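You operate a simulated robot arm through the tools that you are given. There is no shell and no other tool. Be economical: measure what you need, move in short steps, check, and stop when the job is done.

You are at the controls of a simulated robot arm. One attempt, no reset.

## Task
Seat the rubber ring and the white funnel on the filter flask.
Fine: the ring goes into the flask's neck first, then the funnel's stem into the ring.

It is judged by the outcome, as a careful person would: the job done as asked, and still so three seconds after it is handed in. It fails if anything else is knocked over, pushed out of place, dropped, spilled or broken.

## Robot
A 7-joint arm with a two-finger parallel gripper, fixed in place. Base frame: the origin is at the foot of the arm, x ahead of it, y to its left, z up. Lengths are in mm, angles in rad, forces in N, time in s.
With the tool pointing down near the work surface it reaches from about 240 to 680 mm from the base axis. Its first joint turns from -1.152 to 1.152 rad. Payload 2.4 kg.
Tool frame: the origin (TCP) lies between the finger pads and is the grasp point; the fingertips stand 30 mm ahead of it; z points along the fingers, y is the line along which they close. The gripper opens to 94 mm. The fingers are 28 mm wide and 10 mm thick; the gripper's body (50 by 96 mm) begins 55 mm behind the TCP.
Orientation is that of the tool frame in the base frame, as [roll, pitch, yaw] about the fixed x, y, z axes, in that order (R = Rz(yaw) Ry(pitch) Rx(roll)). With the fingers straight down and closing along the base's y, the tool's x points along the base's -x, its y along +y and its z along -z.

## Interface
- The arm moves only by the tool arm_command. Its argument "plan" is a list of rows, each a list of 7 numbers: the shift along the tool's x, y, z in mm, then the turn, a rotation vector about the tool's x, y, z in rad, then the finger opening in mm, from 0 to 94. In form: [[dx, dy, dz, wx, wy, wz, grip], ...]. A call has 1 to 8 rows; each row shifts and turns the commanded pose from where the row before left it, along the tool's axes as they then stand. A row lasts 0.2 s, in which the tool goes at most 50 mm and 0.15 rad; a call with a longer step from one row to the next is refused whole, and so is a gripper value outside its range. Where a pose cannot be reached the arm comes as near as it can. A force on the tool above 40 N (or 10 N above the force at the start of the call, whichever is more), or a blocked arm, ends the call early, and 0.2 s more pass. The fingers move at their own pace (about 153 mm/s each) and stop on an object; they squeeze with about 34 N. The grip force told is the motor's: it shows also when the fingers shut on nothing. Time passes only in rows, and 0.2 s behind the last, so rows that do not move let the fingers close. It gives the time, the measured TCP pose, the force on the tool (base axes), the opening and the grip force at its end, in the units of the frame above (readings bear some noise), with the torque about the TCP (base axes, N m) and any sound that the robot's microphone picked up, and new pictures: "show" is both (left out), scene, wrist or none.
- Cameras (640 x 400 px; columns grow to the right, rows downward): "scene" is fixed at [49.7, 478.7, 1450.3]; the picture's right is [-0.66, -0.75, 0.00], its down [-0.37, 0.33, -0.87] and it looks along [0.65, -0.58, -0.49] (base axes); focal length 329 px, centre (320, 200). "wrist" rides on the gripper at [76, 14, -102] in the tool frame; the picture's right is [-0.18, 0.98, 0.00], its down [-0.75, -0.14, -0.64] and it looks along [-0.63, -0.12, 0.77] (tool axes); focal length 243 px, centre (320, 200). There is no depth. A picture from a camera that has moved, and an enlarged one, comes with that camera's place and axes in the base frame and with its lens.
- enlarge(camera, box): a new picture of the part [left, top, right, bottom] of that camera's present view, enlarged. It takes no simulated time.
- job_done(): hands the job in; it is judged then, once.

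Work in short steps. Places have to be worked out from the pictures, the camera data and where the tool is seen: move nearer, look again, correct. Check each grasp and each placing, and mend what went wrong. You have 120 turns and 200 pictures in all, those below and enlarged ones among them. Open the gripper and draw the arm clear of the work before you hand the job in, unless the task says otherwise; then end with one line.

The tools are called after "Call:" as a command line: name --pt "numbers of a row" for each row, then --argument value for the rest, lists and objects as JSON in quotes. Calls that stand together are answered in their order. arm_command: Moves the arm, as the interface text tells. Its arguments: {"type":"object","properties":{"plan":{"type":"array","items":{"type":"array","items":{"type":"number"}}},"show":{"type":"string","enum":["both","scene","wrist","none"]}},"required":["plan"]} The other tools are called the same way: enlarge (camera, box) takes an enlarged picture of a part of a camera's view; job_done () hands the job in.

At the start:

```text
t: 0.0
tcp_pos: [314.9, 179.7, 1263.4]
tcp_rot: [3.14, 0.0, -3.141]
contact_force: [0.6, 0.2, 0.2]
wrist_torque: [-0.02, -0.01, 0.0]
opening: 93.9
gripper_force: 0.1
```

scene: 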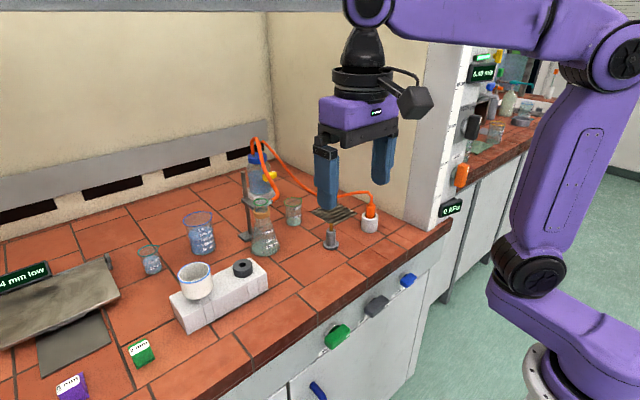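
wrist: 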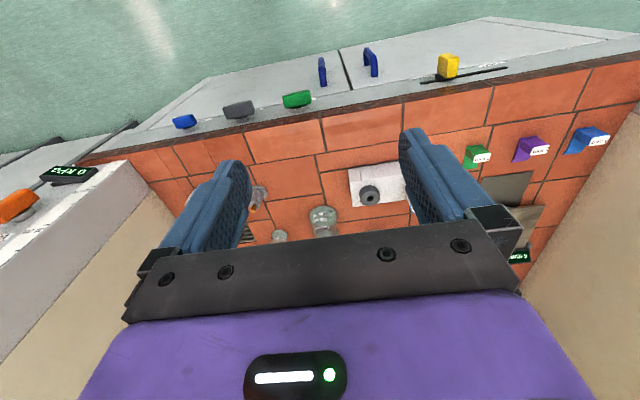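

The white funnel and black ring sit on a white block; the flask is likely the one near (265,235). I'll enlarge to look closer.

Call:
enlarge --camera "scene" --box '[160, 180, 320, 340]'

Call:
enlarge --camera "scene" --box '[230, 130, 400, 270]'

Call:
enlarge --camera "wrist" --box '[220, 140, 440, 250]'

```text
2.50 times, centred on (240, 260) of scene
camera zoom: at [49.7, 478.7, 1450.3], right [-0.66, -0.75, 0.0], down [-0.37, 0.33, -0.87], along [0.65, -0.58, -0.49], focal length 822 px, centre (520, 50)
```

zoom: 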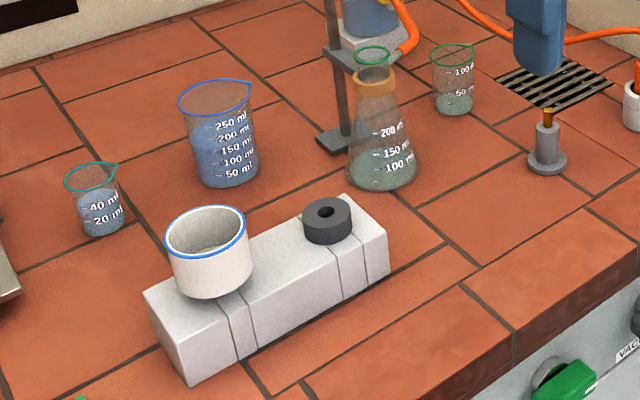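

```text
2.86 times, centred on (315, 200) of scene
camera zoom: at [49.7, 478.7, 1450.3], right [-0.66, -0.75, 0.0], down [-0.37, 0.33, -0.87], along [0.65, -0.58, -0.49], focal length 940 px, centre (334, 200)
```

zoom: 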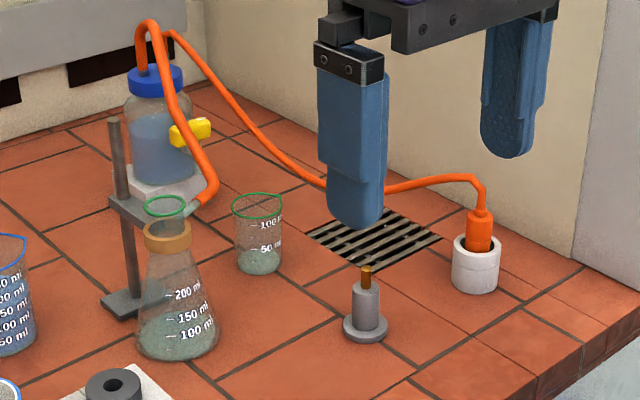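

```text
2.91 times, centred on (330, 195) of wrist
camera zoom: at [237.8, 194.1, 1366.5], right [0.18, 0.98, 0.0], down [0.75, -0.14, 0.64], along [0.63, -0.12, -0.77], focal length 706 px, centre (291, 214)
```

zoom: 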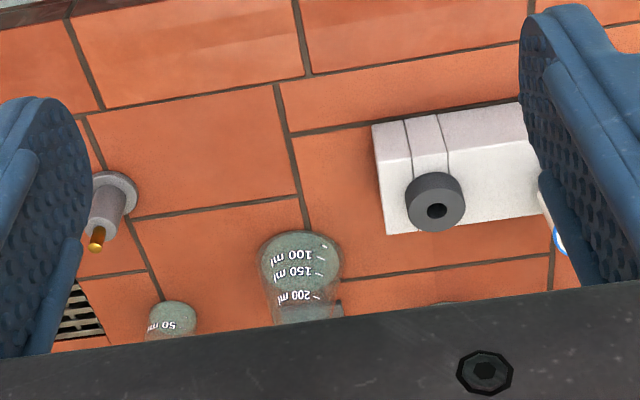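

Ring top is around (578,236,972), flask rim about (677,117,1045), funnel about (578,336,1010), counter z≈900. I'll move nearer for a better look.

Call:
arm_command --pt "-27.5 6 20 0 0 0 94" --pt "-27.5 6 20 0 0 0 94" --pt "-27.5 6 20 0 0 0 94" --pt "-27.5 6 20 0 0 0 94" --pt "-27.5 6 20 0 0 0 94" --pt "-27.5 6 20 0 0 0 94"

```text
t: 1.4
tcp_pos: [481.3, 215.8, 1143.5]
tcp_rot: [-3.14, -0.001, 3.141]
contact_force: [0.0, 0.5, 0.5]
wrist_torque: [0.0, -0.01, 0.01]
opening: 93.9
gripper_force: 0.0
camera wrist: at [403.1, 230.8, 1246.7], right [0.18, 0.98, 0.0], down [0.75, -0.14, 0.64], along [0.63, -0.12, -0.77], focal length 243 px, centre (320, 200)
```

scene: 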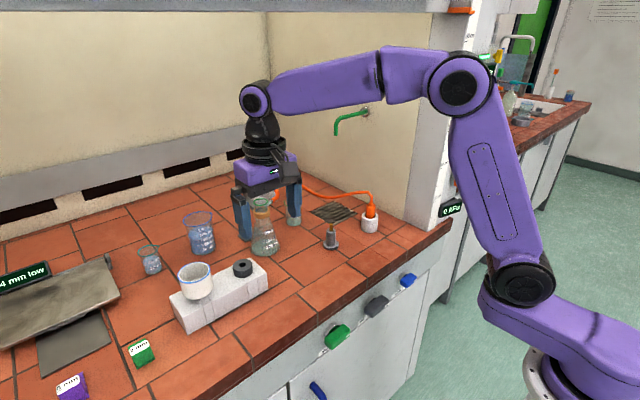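
wrist: 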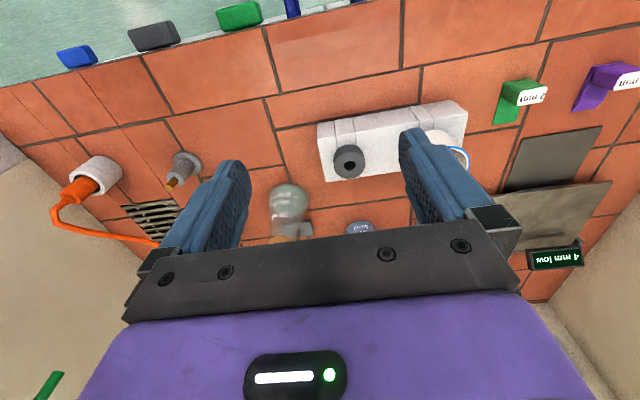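

Enlarge ring/funnel and flask in the wrist view and the scene.

Call:
enlarge --camera "wrist" --box '[310, 90, 480, 200]'

Call:
enlarge --camera "wrist" --box '[240, 170, 400, 260]'

Call:
enlarge --camera "scene" --box '[170, 245, 270, 325]'

Call:
enlarge --camera "scene" --box '[230, 180, 310, 265]'

```text
3.64 times, centred on (395, 145) of wrist
camera zoom: at [403.1, 230.8, 1246.7], right [0.18, 0.98, 0.0], down [0.75, -0.14, 0.64], along [0.63, -0.12, -0.77], focal length 882 px, centre (47, 400)
```

zoom: 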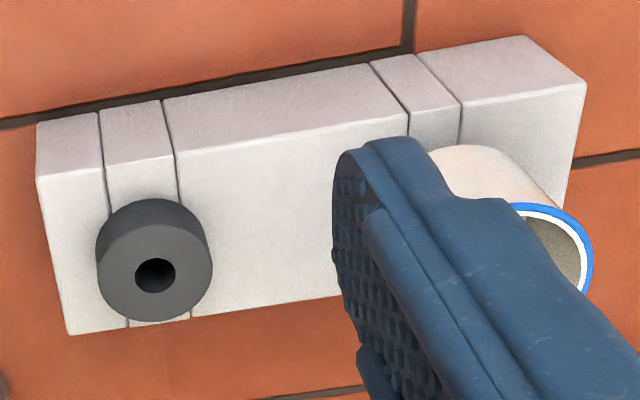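

```text
4.00 times, centred on (320, 215) of wrist
camera zoom: at [403.1, 230.8, 1246.7], right [0.18, 0.98, 0.0], down [0.75, -0.14, 0.64], along [0.63, -0.12, -0.77], focal length 970 px, centre (320, 140)
```

zoom: 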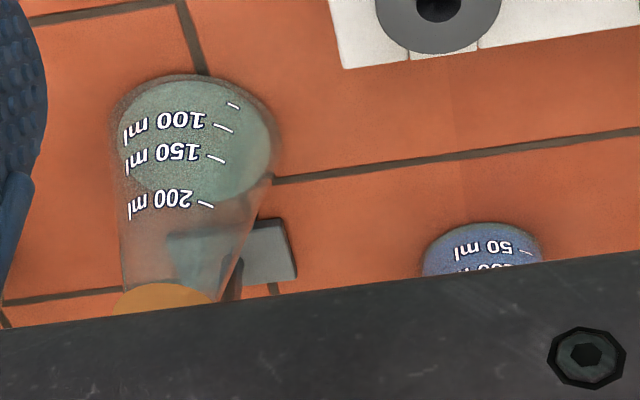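

```text
5.00 times, centred on (220, 285) of scene
camera zoom: at [49.7, 478.7, 1450.3], right [-0.66, -0.75, 0.0], down [-0.37, 0.33, -0.87], along [0.65, -0.58, -0.49], focal length 1645 px, centre (820, -225)
```

zoom: 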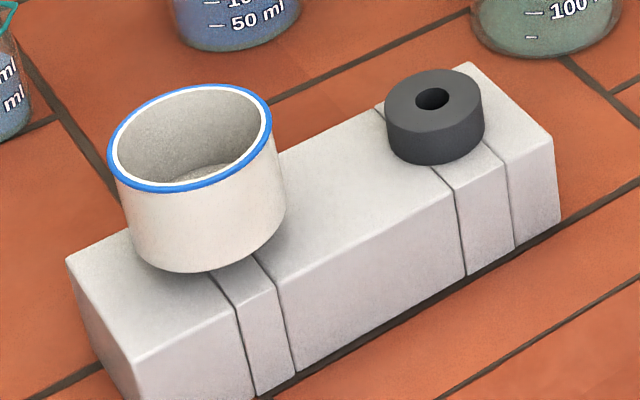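

```text
4.71 times, centred on (270, 222) of scene
camera zoom: at [49.7, 478.7, 1450.3], right [-0.66, -0.75, 0.0], down [-0.37, 0.33, -0.87], along [0.65, -0.58, -0.49], focal length 1548 px, centre (555, 94)
```

zoom: 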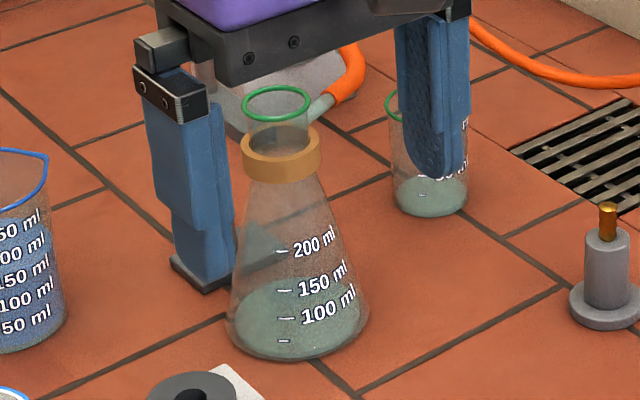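

I'll look at the flask's neck, sidearm and hose from above before grasping anything.

Call:
arm_command --pt "-28 -20 -6 0 0 0 94" --pt "-28 -20 -6 0 0 0 94" --pt "-28 -20 -6 0 0 0 94" --pt "-28 -20 -6 0 0 0 94" --pt "-28 -20 -6 0 0 0 94"

Call:
enlarge --camera "wrist" --box '[230, 100, 410, 250]'

```text
t: 2.6
tcp_pos: [616.6, 118.9, 1173.1]
tcp_rot: [3.141, -0.002, -3.139]
contact_force: [-1.0, -0.8, -0.7]
wrist_torque: [-0.04, -0.03, -0.04]
opening: 93.9
gripper_force: 0.1
camera wrist: at [540.5, 132.7, 1274.8], right [0.18, 0.98, 0.0], down [0.75, -0.14, 0.64], along [0.63, -0.12, -0.77], focal length 243 px, centre (320, 200)
```

scene: 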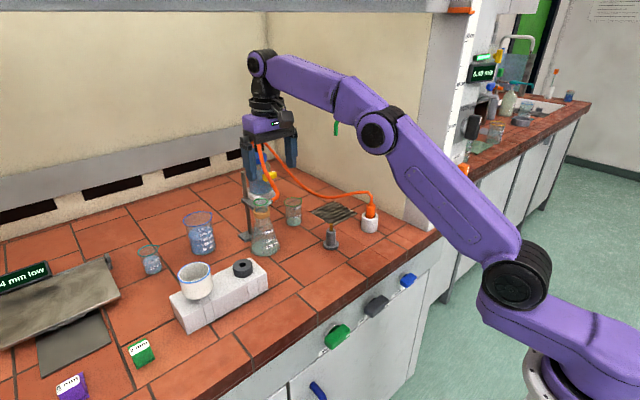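
wrist: 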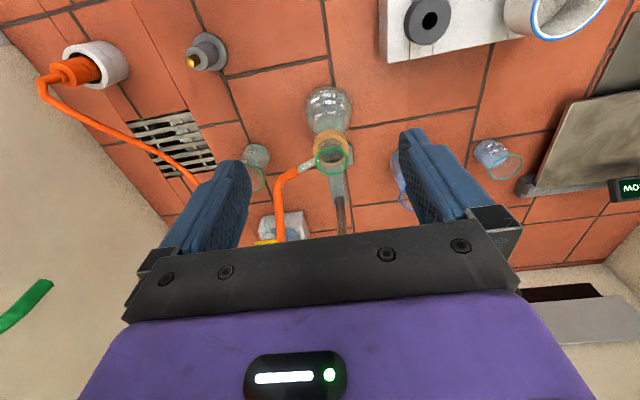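

```text
2.67 times, centred on (320, 175) of wrist
camera zoom: at [540.5, 132.7, 1274.8], right [0.18, 0.98, 0.0], down [0.75, -0.14, 0.64], along [0.63, -0.12, -0.77], focal length 647 px, centre (320, 267)
```

zoom: 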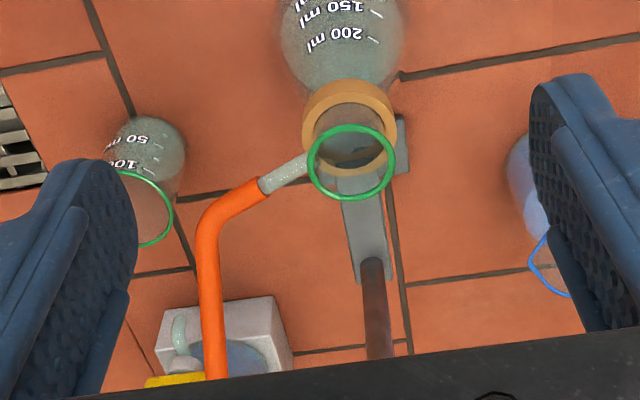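

Sidearm and hose leave the neck toward -y, rod is at +x, so I'll close the fingers along x. Rim centre judged at (667,120,1055). I rotate the tool 90° (camera to +y side).

Call:
arm_command --pt "15 14 0 0 0 0.142 94" --pt "0 0 0 0 0 0.142 94" --pt "0 0 0 0 0 0.142 94" --pt "0 0 0 0 0 0.142 94" --pt "0 0 0 0 0 0.142 94" --pt "0 0 0 0 0 0.142 94" --pt "0 0 0 0 0 0.142 94" --pt "0 0 0 0 0 0.142 94" --show "none"

Call:
arm_command --pt "0 0 0 0 0 0.145 94" --pt "0 0 0 0 0 0.145 94" --pt "0 0 0 0 0 0.145 94" --pt "30 -10 0 0 0 0 94" --pt "30 -10 0 0 0 0 94" --pt "30 -10 5 0 0 0 94"

```text
t: 4.4
tcp_pos: [605.0, 129.8, 1175.0]
tcp_rot: [-3.14, 0.0, 2.002]
contact_force: [0.1, 0.2, -0.1]
wrist_torque: [0.03, -0.02, 0.03]
opening: 93.8
gripper_force: 0.0
```

```text
t: 5.8
tcp_pos: [577.0, 218.2, 1168.6]
tcp_rot: [3.141, -0.002, 1.569]
contact_force: [0.2, 0.8, 0.1]
wrist_torque: [-0.02, -0.04, 0.02]
opening: 94.1
gripper_force: 0.0
camera wrist: at [591.1, 294.8, 1271.1], right [0.98, -0.19, 0.0], down [-0.14, -0.75, 0.64], along [-0.12, -0.63, -0.77], focal length 243 px, centre (320, 200)
```

scene: 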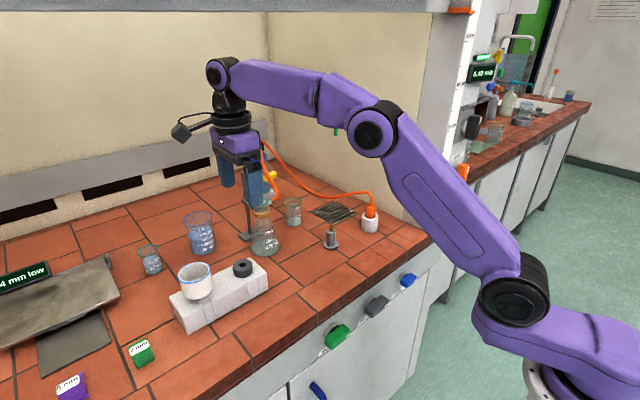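
wrist: 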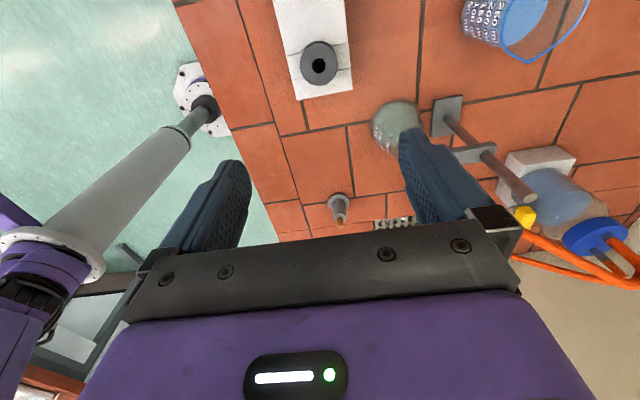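

Ring re-estimated at (579,238,972). I'll centre on it and descend to 1018.

Call:
arm_command --pt "10 1 30 0 0 0 94" --pt "10 1 30 0 0 0 94" --pt "0 0 30 0 0 0 94" --pt "0 0 30 0 0 0 80" --pt "0 0 30 0 0 0 70" --pt "0 0 0 0 0 0 70"

Call:
enlarge --camera "wrist" --box '[220, 100, 440, 250]'

Call:
enlarge --camera "scene" --box '[170, 225, 290, 310]'

```text
t: 7.2
tcp_pos: [577.0, 241.3, 1018.4]
tcp_rot: [-3.139, -0.001, 1.57]
contact_force: [-0.6, 0.0, -0.8]
wrist_torque: [-0.03, -0.02, 0.0]
opening: 70.0
gripper_force: 0.0
camera wrist: at [589.3, 317.8, 1120.2], right [0.98, -0.19, 0.0], down [-0.14, -0.75, 0.64], along [-0.12, -0.63, -0.77], focal length 243 px, centre (320, 200)
```

scene: 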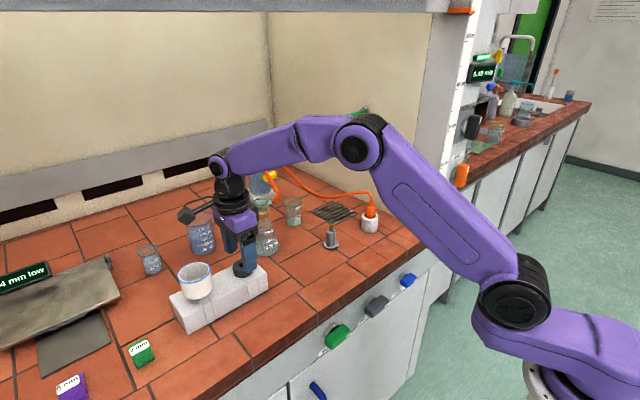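
wrist: 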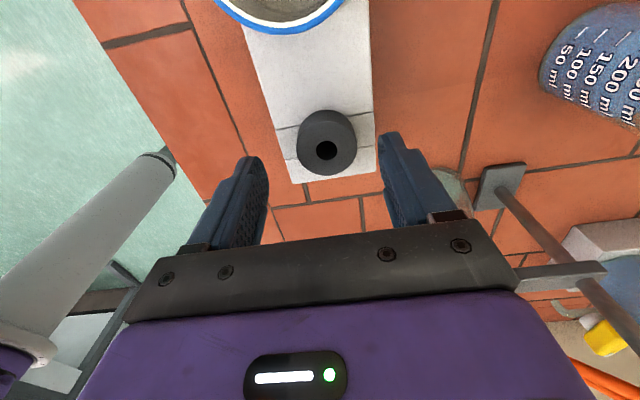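

```text
2.67 times, centred on (330, 175) of wrist
camera zoom: at [589.3, 317.8, 1120.2], right [0.98, -0.19, 0.0], down [-0.14, -0.75, 0.64], along [-0.12, -0.63, -0.77], focal length 647 px, centre (293, 267)
```

zoom: 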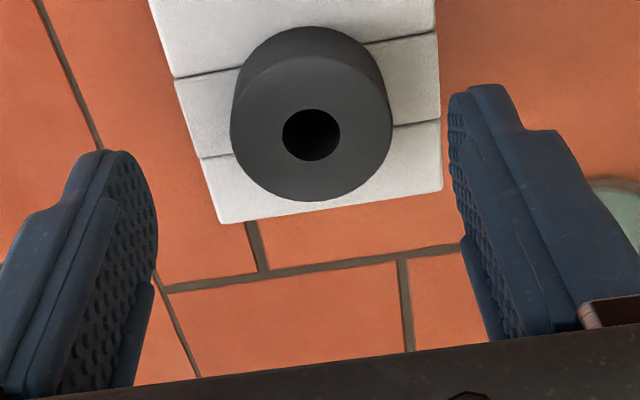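

```text
4.71 times, centred on (230, 268) of scene
camera zoom: at [49.7, 478.7, 1450.3], right [-0.66, -0.75, 0.0], down [-0.37, 0.33, -0.87], along [0.65, -0.58, -0.49], focal length 1548 px, centre (744, -118)
```

zoom: 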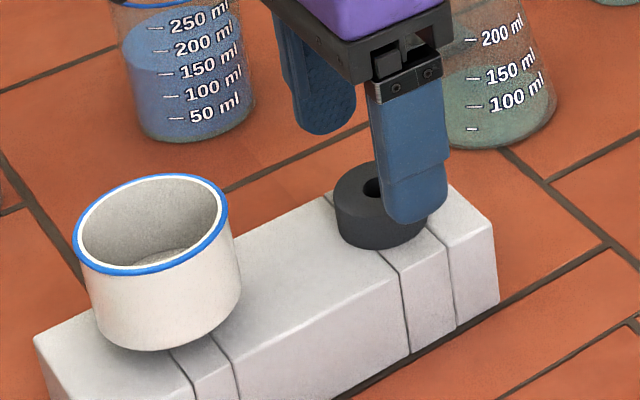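

Ring top centre ≈ (579,240), 40 mm across, tapering down; I'll lower so tips lie ~10 mm below its top, and close.

Call:
arm_command --pt "-1 2 13 0 0 0 70" --pt "0 0 12 0 0 0 70" --pt "0 0 0 0 0 0 36" --pt "0 0 0 0 0 0 30" --pt "0 0 0 0 0 0 30"

Call:
enlarge --camera "wrist" --box '[220, 100, 440, 250]'

Call:
enlarge --camera "scene" --box '[170, 225, 290, 310]'

```text
t: 8.4
tcp_pos: [578.0, 238.5, 992.1]
tcp_rot: [3.14, -0.001, 1.57]
contact_force: [5.5, 0.1, 0.3]
wrist_torque: [0.04, -0.28, 0.01]
opening: 43.5
gripper_force: 34.1
camera wrist: at [592.0, 315.1, 1095.2], right [0.98, -0.19, 0.0], down [-0.14, -0.75, 0.64], along [-0.12, -0.63, -0.77], focal length 243 px, centre (320, 200)
```

scene: 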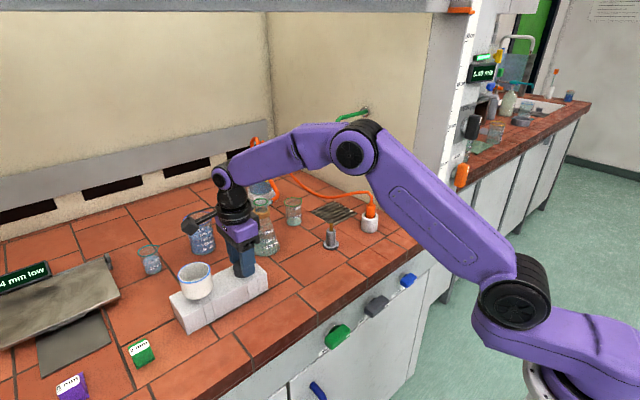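
wrist: 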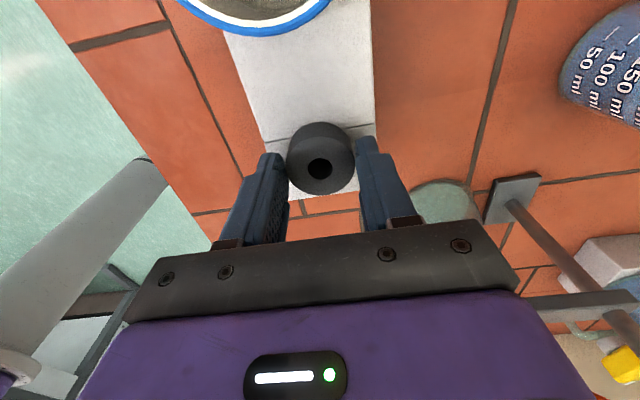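

```text
2.67 times, centred on (330, 175) of wrist
camera zoom: at [592.0, 315.1, 1095.2], right [0.98, -0.19, 0.0], down [-0.14, -0.75, 0.64], along [-0.12, -0.63, -0.77], focal length 647 px, centre (293, 267)
```

zoom: 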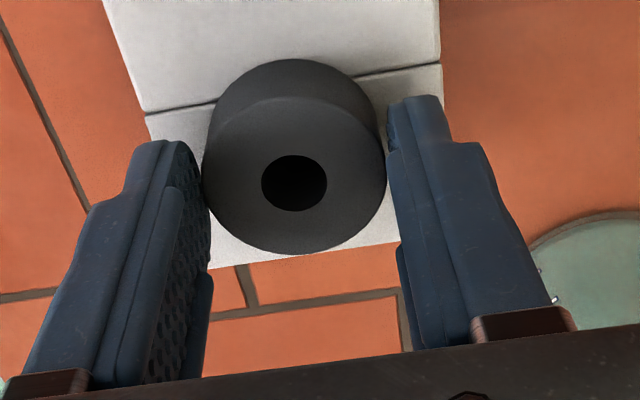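

```text
4.71 times, centred on (230, 268) of scene
camera zoom: at [49.8, 478.7, 1450.3], right [-0.66, -0.75, 0.0], down [-0.37, 0.33, -0.87], along [0.65, -0.58, -0.49], focal length 1548 px, centre (744, -118)
```

zoom: 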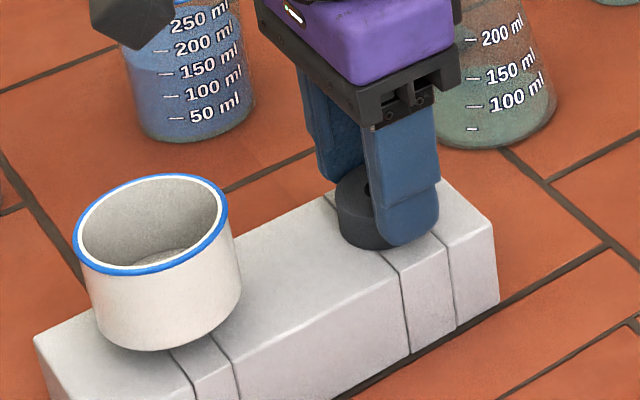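

Ring gripped at 43.5 mm, centred. I lift it and look at its lower part.

Call:
arm_command --pt "0 0 -15 0 0 0 30" --pt "0 0 -25 0 0 0 30" --pt "0 0 -35 0 0 0 30" --pt "0 0 -35 0 0 0 30" --pt "0 0 -20 0 0 0 30"

Call:
enlarge --camera "scene" --box '[190, 180, 290, 310]'

Call:
enlarge --camera "wrist" --box '[220, 80, 440, 250]'

```text
t: 9.6
tcp_pos: [580.0, 237.7, 1122.1]
tcp_rot: [-3.14, 0.001, 1.569]
contact_force: [-0.1, 0.4, -0.3]
wrist_torque: [0.01, -0.02, -0.05]
opening: 43.5
gripper_force: 34.2
camera wrist: at [593.2, 313.8, 1225.5], right [0.98, -0.19, 0.0], down [-0.14, -0.75, 0.64], along [-0.12, -0.63, -0.77], focal length 243 px, centre (320, 200)
```

scene: 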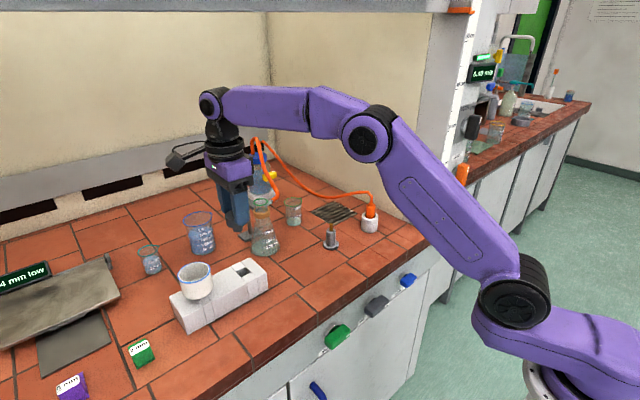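
wrist: 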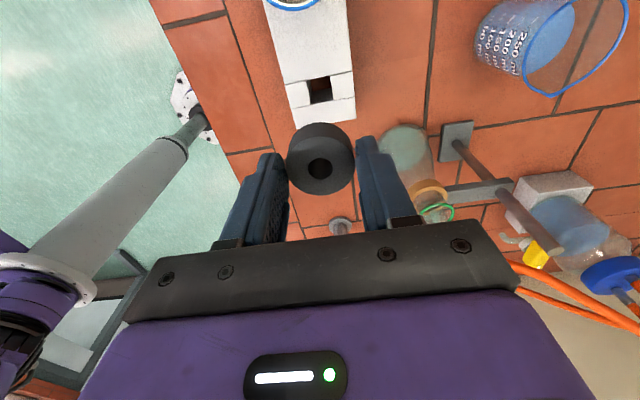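

```text
3.08 times, centred on (240, 245) of scene
camera zoom: at [49.7, 478.7, 1450.3], right [-0.66, -0.75, 0.0], down [-0.37, 0.33, -0.87], along [0.65, -0.58, -0.49], focal length 1012 px, centre (566, 62)
```

zoom: 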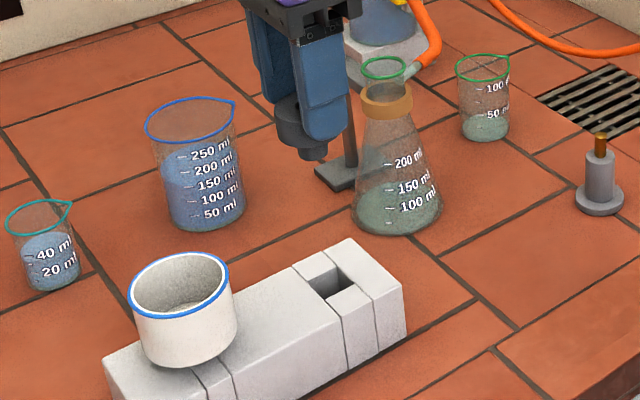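

```text
2.35 times, centred on (330, 165) of wrist
camera zoom: at [593.2, 313.8, 1225.5], right [0.98, -0.19, 0.0], down [-0.14, -0.75, 0.64], along [-0.12, -0.63, -0.77], focal length 571 px, centre (296, 282)
```

zoom: 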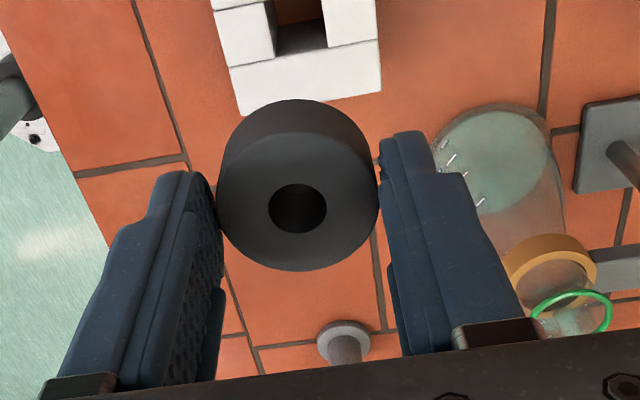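

Call:
enlarge --camera "scene" --box '[215, 195, 275, 240]'

```text
8.89 times, centred on (245, 218) of scene
camera zoom: at [49.7, 478.7, 1450.3], right [-0.66, -0.75, 0.0], down [-0.37, 0.33, -0.87], along [0.65, -0.58, -0.49], focal length 2924 px, centre (987, 44)
```

zoom: 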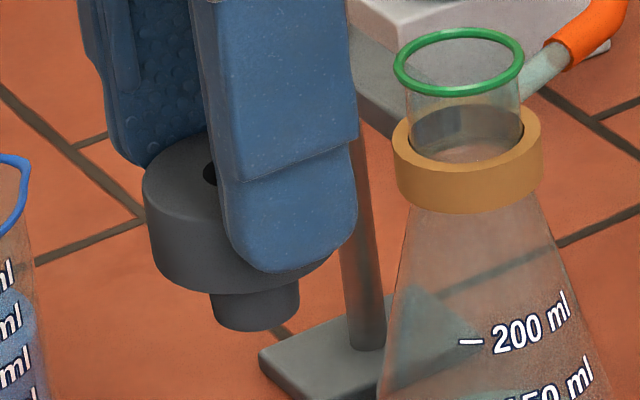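

The ring has a ~20 mm plug beneath a 43 mm flange; triangulating two wrist views gives the rim at (681,119,1038). I move to just short of it (y≈165) for a refined look.

Call:
arm_command --pt "-18 25 -5 0 0 0 30" --pt "-18 25 -5 0 0 0 30" --pt "-18 25 -5 0 0 0 30" --pt "-18 25 0 0 0 0 30" --pt "0 0 0 0 0 0 30"

Call:
enlarge --camera "scene" --box '[225, 180, 305, 240]'

Call:
enlarge --camera "wrist" --box '[220, 100, 440, 250]'

```text
t: 10.8
tcp_pos: [629.1, 183.3, 1131.4]
tcp_rot: [-3.139, 0.001, 1.57]
contact_force: [0.0, -0.6, -0.4]
wrist_torque: [0.02, 0.02, 0.01]
opening: 43.2
gripper_force: 34.1
out of reach, approached as far as the arm can: row 2, 3, 4
camera wrist: at [642.0, 259.6, 1232.9], right [0.98, -0.18, 0.0], down [-0.14, -0.75, 0.64], along [-0.12, -0.63, -0.77], focal length 243 px, centre (320, 200)
```

scene: 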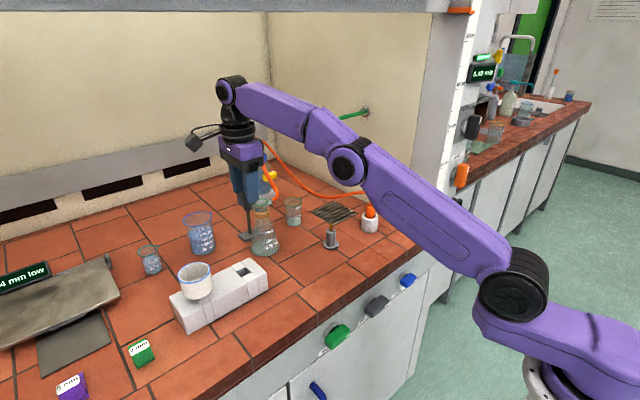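
wrist: 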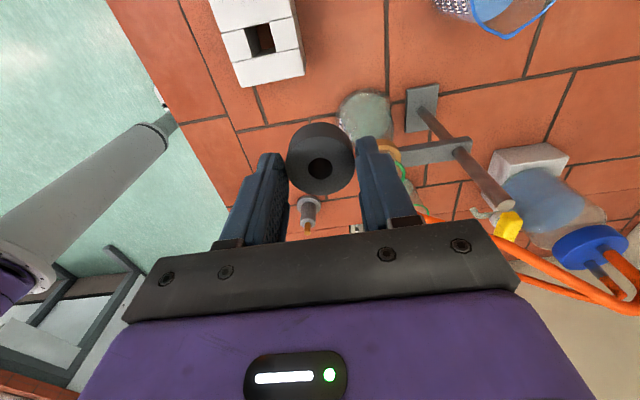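

```text
6.67 times, centred on (265, 210) of scene
camera zoom: at [49.7, 478.7, 1450.3], right [-0.66, -0.75, 0.0], down [-0.37, 0.33, -0.87], along [0.65, -0.58, -0.49], focal length 2193 px, centre (687, 133)
```

zoom: 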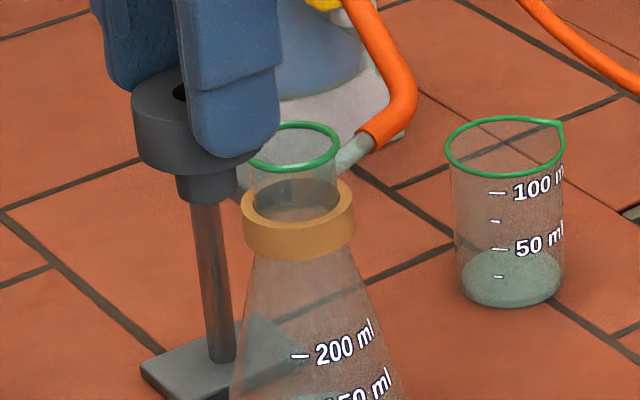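

```text
2.67 times, centred on (330, 175) of wrist
camera zoom: at [642.0, 259.6, 1232.9], right [0.98, -0.18, 0.0], down [-0.14, -0.75, 0.64], along [-0.12, -0.63, -0.77], focal length 647 px, centre (293, 267)
```

zoom: 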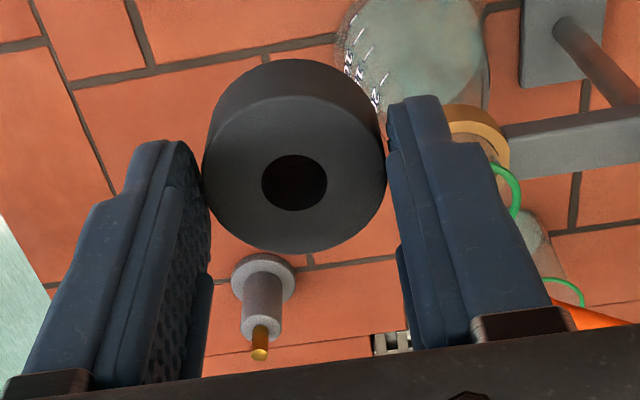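

Vertical reach ends near r≈656 mm here, but the rim is at r≈691. I need a tool tilted outward, so I'll set the ring back in its block and regrasp with closing along y and the tool pitched (ring staying upright). First return above the block.

Call:
arm_command --pt "14 -12.5 0 0 0 0 30" --pt "14 -12.5 0 0 0 0 30" --pt "14 -12.5 0 0 0 0 30" --pt "13 -12.5 0 0 0 0 30" --pt "0 0 0 0 0 0 30" --show "none"

```text
t: 12.0
tcp_pos: [575.4, 238.6, 1130.3]
tcp_rot: [-3.142, 0.002, 1.569]
contact_force: [0.4, 0.0, -0.1]
wrist_torque: [0.02, -0.01, -0.01]
opening: 43.6
gripper_force: 33.9
```

Over the block again; lower in to about 5 mm above the seat with x corrected, and look.

Call:
arm_command --pt "0 2 40 0 0 0 30" --pt "0 1.5 40 0 0 0 30" --pt "0 0 30 0 0 0 30" --pt "0 0 10 0 0 0 30" --pt "0 0 0 0 0 0 30"

Call:
enlarge --camera "scene" --box '[205, 225, 285, 295]'

Call:
enlarge --camera "wrist" --box '[220, 100, 440, 250]'

```text
t: 13.2
tcp_pos: [582.2, 239.8, 1007.7]
tcp_rot: [-3.141, 0.0, 1.568]
contact_force: [-0.7, 0.2, -0.3]
wrist_torque: [0.01, 0.01, 0.01]
opening: 43.5
gripper_force: 33.8
camera wrist: at [594.4, 316.1, 1110.0], right [0.98, -0.19, 0.0], down [-0.14, -0.75, 0.64], along [-0.12, -0.63, -0.77], focal length 243 px, centre (320, 200)
```

scene: 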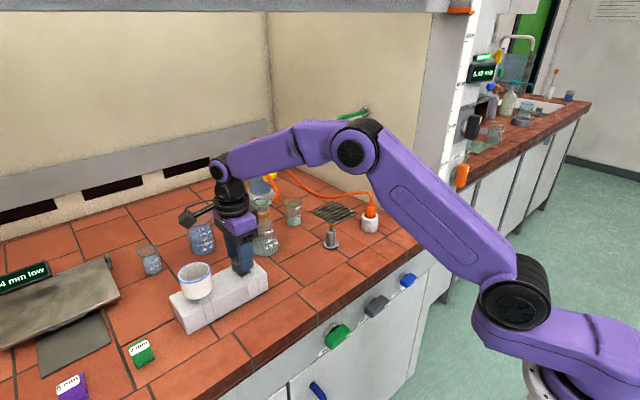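
wrist: 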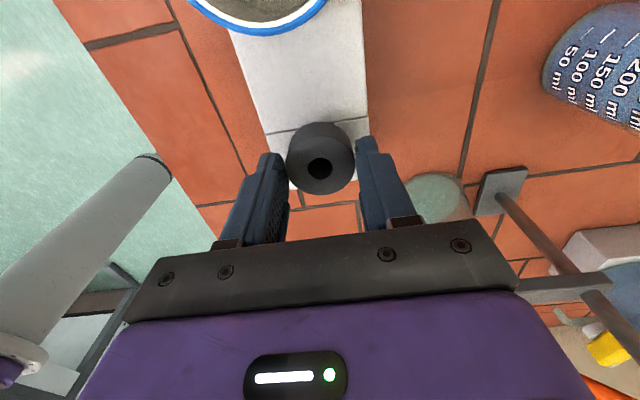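

```text
5.71 times, centred on (245, 260) of scene
camera zoom: at [49.7, 478.7, 1450.3], right [-0.66, -0.75, 0.0], down [-0.37, 0.33, -0.87], along [0.65, -0.58, -0.49], focal length 1880 px, centre (749, -143)
```

zoom: 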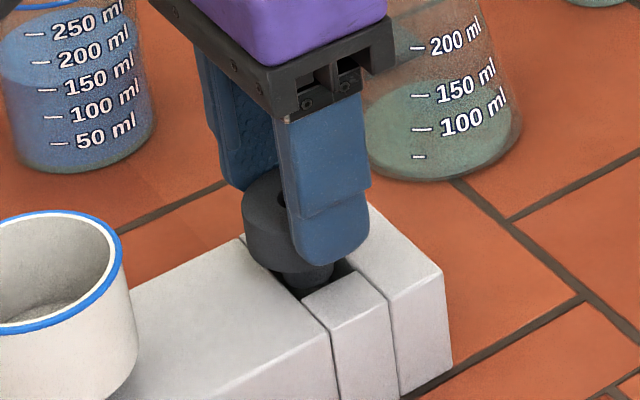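

```text
2.67 times, centred on (330, 175) of wrist
camera zoom: at [594.4, 316.1, 1110.0], right [0.98, -0.19, 0.0], down [-0.14, -0.75, 0.64], along [-0.12, -0.63, -0.77], focal length 647 px, centre (293, 267)
```

zoom: 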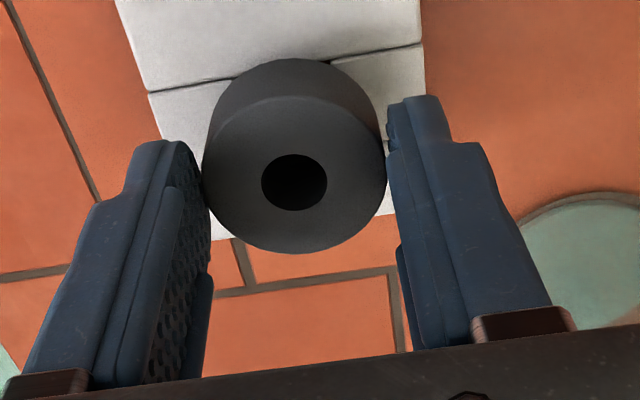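

Slightly far in x (582 vs 579); correct by -3 and lower 15 into the hole.

Call:
arm_command --pt "-1 -3 0 0 0 0 30" --pt "0 0 6 0 0 0 30" --pt "0 0 5 0 0 0 30" --pt "0 0 3.5 0 0 0 30" --pt "0 0 0 0 0 0 30"

Call:
enlarge --camera "scene" --box '[205, 225, 285, 295]'

```text
t: 14.4
tcp_pos: [578.8, 238.8, 995.1]
tcp_rot: [3.137, 0.0, 1.568]
contact_force: [7.9, 0.7, 5.0]
wrist_torque: [0.03, -0.3, 0.0]
opening: 43.4
gripper_force: 33.9
camera wrist: at [591.4, 314.7, 1098.2], right [0.98, -0.19, 0.0], down [-0.14, -0.75, 0.64], along [-0.12, -0.63, -0.77], focal length 243 px, centre (320, 200)
```

scene: 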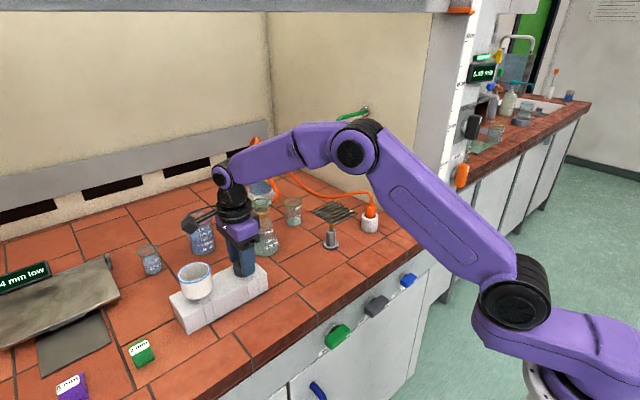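
wrist: 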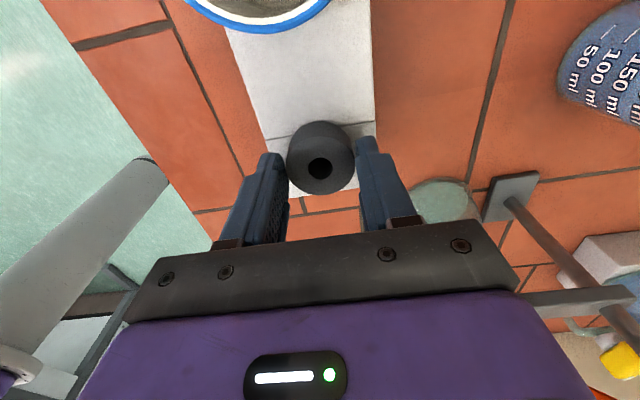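

```text
5.71 times, centred on (245, 260) of scene
camera zoom: at [49.8, 478.7, 1450.3], right [-0.66, -0.75, 0.0], down [-0.37, 0.33, -0.87], along [0.65, -0.58, -0.49], focal length 1880 px, centre (749, -143)
```

zoom: 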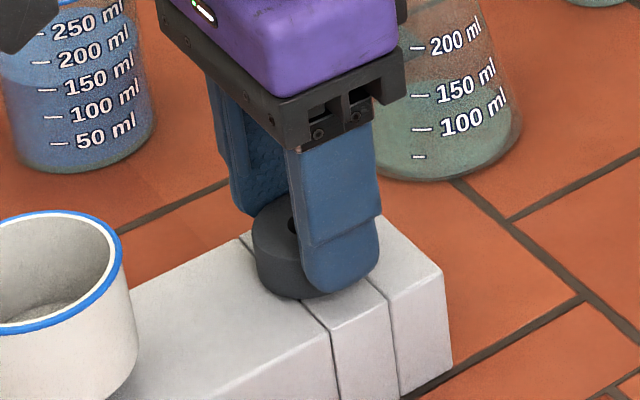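

Nearly seated with slight side load; nudge +1 x, lower 2, then release and rise.

Call:
arm_command --pt "0 1.5 1 0 0 0 30" --pt "0 0 1 0 0 0 30" --pt "0 0 0 0 0 0 60" --pt "0 0 0 0 0 0 70" --pt "0 0 -25 0 0 0 70" --pt "0 0 -40 0 0 0 70" --pt "0 0 -40 0 0 0 70"

Call:
enlarge --camera "scene" --box '[205, 225, 285, 295]'

```text
t: 16.0
tcp_pos: [579.6, 241.3, 1097.5]
tcp_rot: [-3.142, 0.002, 1.569]
contact_force: [1.0, -0.5, -0.1]
wrist_torque: [-0.01, 0.03, 0.01]
opening: 70.1
gripper_force: 0.0
camera wrist: at [593.1, 317.7, 1200.7], right [0.98, -0.19, 0.0], down [-0.14, -0.75, 0.64], along [-0.12, -0.63, -0.77], focal length 243 px, centre (320, 200)
```

scene: 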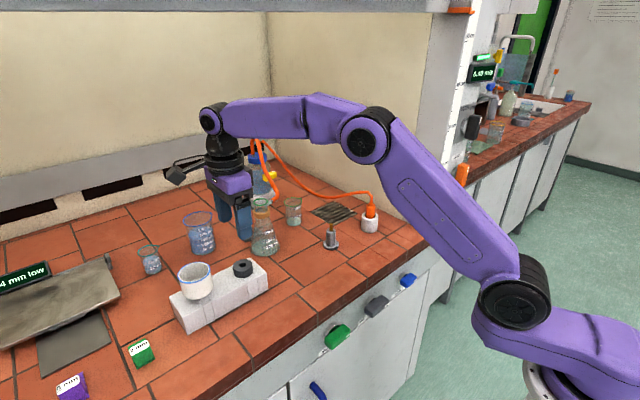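
wrist: 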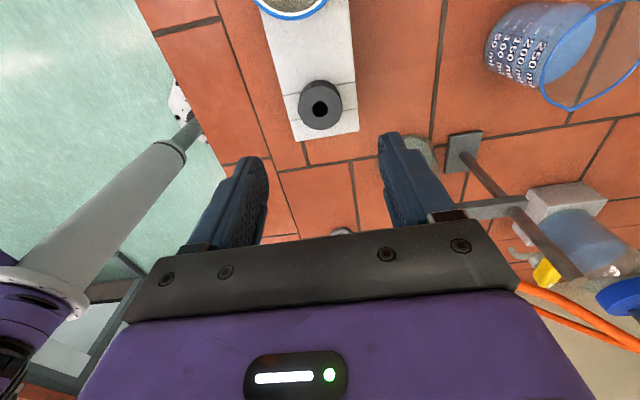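

```text
5.71 times, centred on (245, 260) of scene
camera zoom: at [49.7, 478.7, 1450.3], right [-0.66, -0.75, 0.0], down [-0.37, 0.33, -0.87], along [0.65, -0.58, -0.49], focal length 1880 px, centre (749, -143)
```

zoom: 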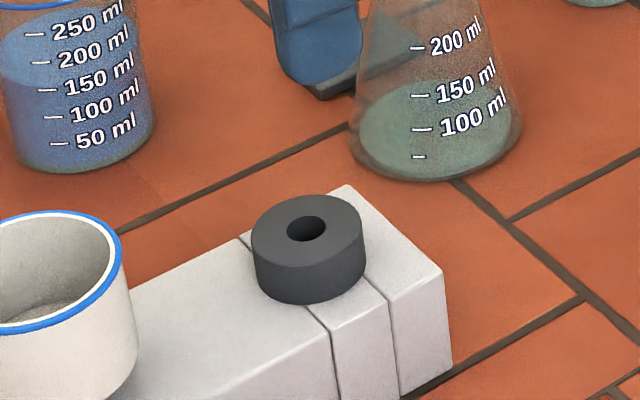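

Ring is reseated. Now rotate back to close along y and pitch the tool 0.3 rad outward.

Call:
arm_command --pt "0 0 0 0 0 -0.143 70" --pt "0 0 0 0 0 -0.143 70" --pt "0 0 0 0 0 -0.143 70" --pt "0 0 0 0 0 -0.143 70" --pt "0 0 0 0 0 -0.143 70" --pt "0 0 0 0 0 -0.143 70" --pt "0 0 0 0 0 -0.143 70" --pt "0 0 0 0 0 -0.143 70" --show "none"

Call:
arm_command --pt "0 0 0 0 0 -0.143 70" --pt "0 0 0 0 0 -0.143 70" --pt "0 0 0 0 0 -0.141 70" --pt "0 0 0 0 -0.15 0 70" --pt "0 0 0 0 -0.15 0 70" --pt "0 0 0 0 0 0 70"

Call:
enlarge --camera "wrist" --box '[220, 100, 440, 250]'

```text
t: 17.8
tcp_pos: [580.2, 238.7, 1096.9]
tcp_rot: [3.141, 0.001, 2.716]
contact_force: [0.5, 0.8, -0.3]
wrist_torque: [0.04, 0.02, -0.02]
opening: 70.2
gripper_force: 0.1
```

```text
t: 19.2
tcp_pos: [577.6, 237.8, 1098.0]
tcp_rot: [3.141, 0.301, 3.139]
contact_force: [-0.3, 0.5, -0.6]
wrist_torque: [0.0, 0.03, -0.04]
opening: 69.9
gripper_force: 0.1
camera wrist: at [474.4, 253.0, 1173.0], right [0.18, 0.98, 0.05], down [0.53, -0.14, 0.84], along [0.83, -0.12, -0.54], focal length 243 px, centre (320, 200)
```

scene: 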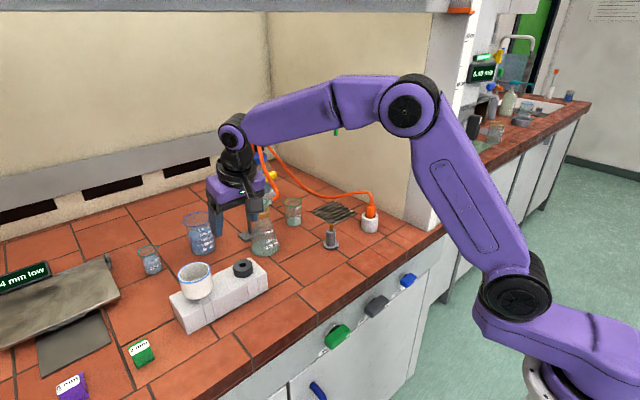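
wrist: 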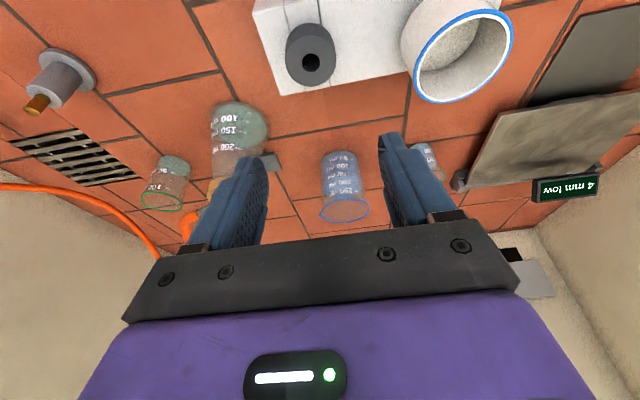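

```text
2.67 times, centred on (330, 175) of wrist
camera zoom: at [474.4, 253.0, 1173.0], right [0.18, 0.98, 0.05], down [0.53, -0.14, 0.84], along [0.83, -0.12, -0.54], focal length 647 px, centre (293, 267)
```

zoom: 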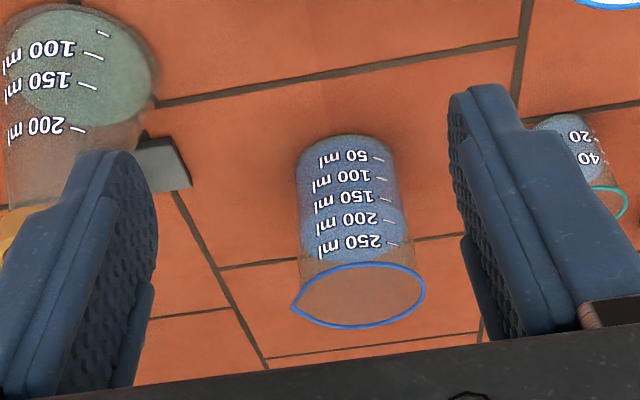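

Before regrasping, I test that this tilt reaches above the flask, and look at the rim.

Call:
arm_command --pt "-28.5 -30 -5 0 0 0 70" --pt "-28.5 -30 -5 0 0 0 70" --pt "-28.5 -30 -5 0 0 0 70" --pt "-28.5 -29 -5 0 0 0 70" --pt "0 0 0 0 0 0 70"

Call:
enlarge --camera "wrist" --box '[220, 80, 440, 250]'

```text
t: 20.4
tcp_pos: [681.1, 118.2, 1149.8]
tcp_rot: [-3.141, 0.298, 3.14]
contact_force: [0.7, 0.2, 0.3]
wrist_torque: [0.01, 0.0, -0.01]
opening: 69.9
gripper_force: 0.0
camera wrist: at [576.4, 132.7, 1225.9], right [0.18, 0.98, 0.05], down [0.53, -0.14, 0.84], along [0.83, -0.12, -0.55], focal length 243 px, centre (320, 200)
```

scene: 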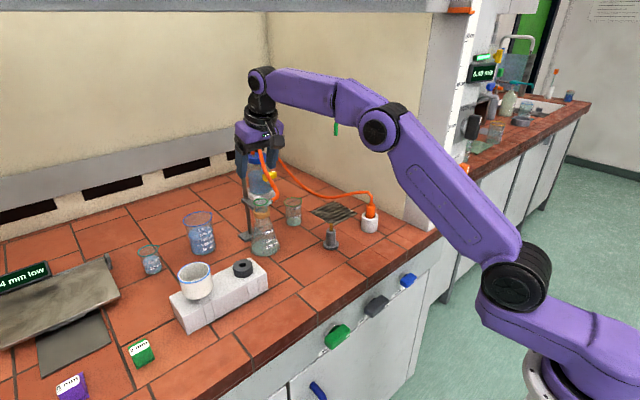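
wrist: 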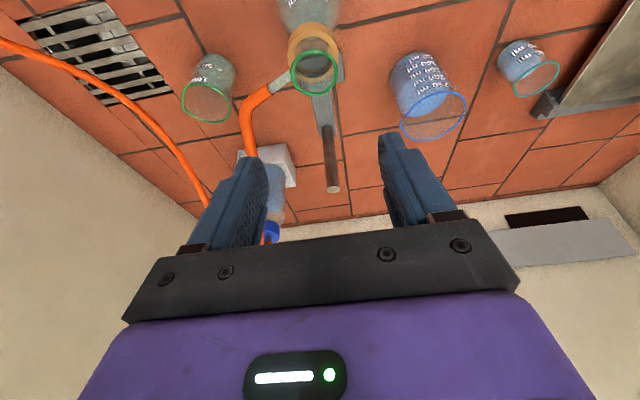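

```text
2.35 times, centred on (330, 165) of wrist
camera zoom: at [576.4, 132.7, 1225.9], right [0.18, 0.98, 0.05], down [0.53, -0.14, 0.84], along [0.83, -0.12, -0.55], focal length 571 px, centre (296, 282)
```

zoom: 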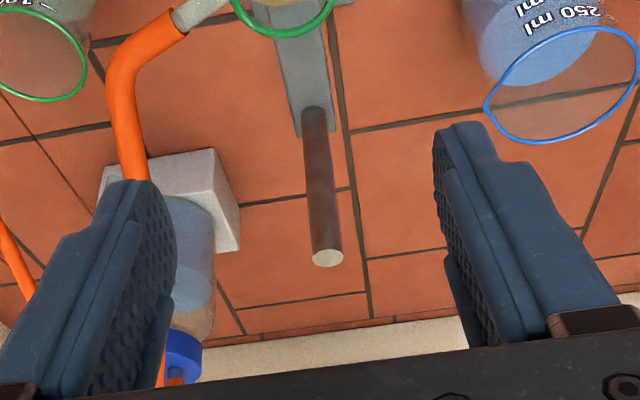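

Reach is fine; rim confirmed at (681,120,1037.5). Back to the ring: laterally first, then down to ~28 mm above grasp height.

Call:
arm_command --pt "26 30.3 -8 0 0 0 70" --pt "26 30.3 -8 0 0 0 70" --pt "26 30.3 -8 0 0 0 70" --pt "26 30.3 -8 0 0 0 70" --pt "13 0 41 0 0 0 70" --pt "13 0 41 0 0 0 70" --pt "13 0 41 0 0 0 70" --pt "0 0 0 0 0 0 70"

Call:
enlarge --camera "wrist" --box '[220, 80, 440, 250]'

Call:
enlarge --camera "scene" --box '[195, 225, 285, 295]'

```text
t: 22.2
tcp_pos: [575.5, 240.2, 1017.9]
tcp_rot: [3.141, 0.299, 3.138]
contact_force: [-0.2, 0.2, -0.1]
wrist_torque: [0.02, -0.02, 0.04]
opening: 70.4
gripper_force: 0.0
camera wrist: at [469.8, 255.5, 1093.3], right [0.18, 0.98, 0.05], down [0.53, -0.14, 0.84], along [0.83, -0.12, -0.55], focal length 243 px, centre (320, 200)
```

scene: 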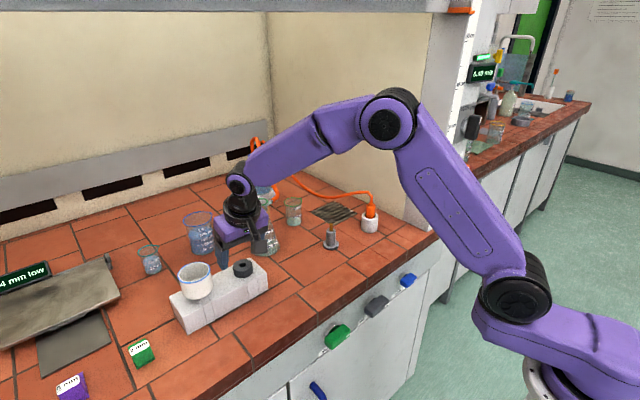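
wrist: 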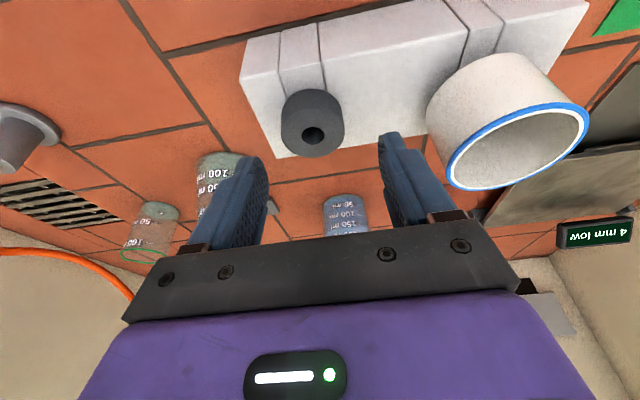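

```text
2.35 times, centred on (330, 165) of wrist
camera zoom: at [469.8, 255.5, 1093.3], right [0.18, 0.98, 0.05], down [0.53, -0.14, 0.84], along [0.83, -0.12, -0.55], focal length 571 px, centre (296, 282)
```

zoom: 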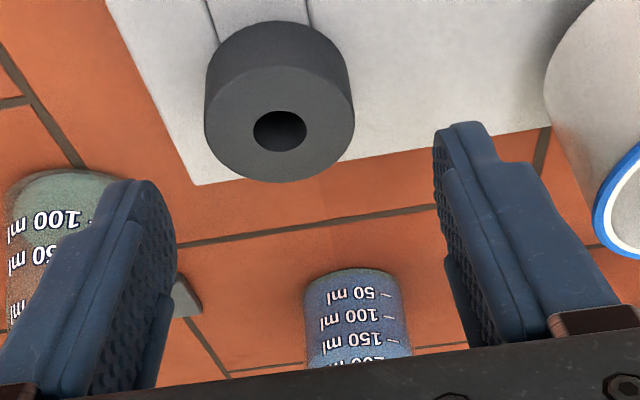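

```text
5.71 times, centred on (240, 260) of scene
camera zoom: at [49.7, 478.7, 1450.3], right [-0.66, -0.75, 0.0], down [-0.37, 0.33, -0.87], along [0.65, -0.58, -0.49], focal length 1880 px, centre (777, -143)
```

zoom: 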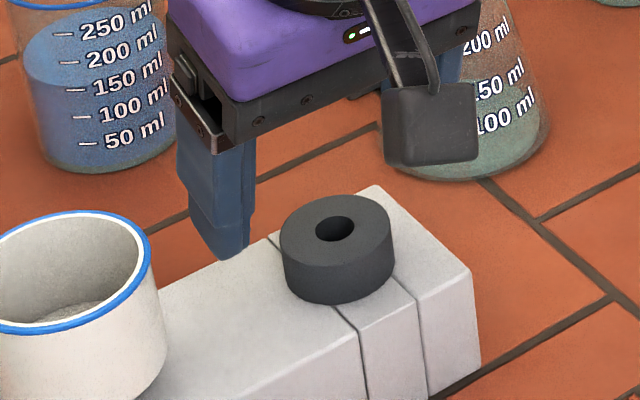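

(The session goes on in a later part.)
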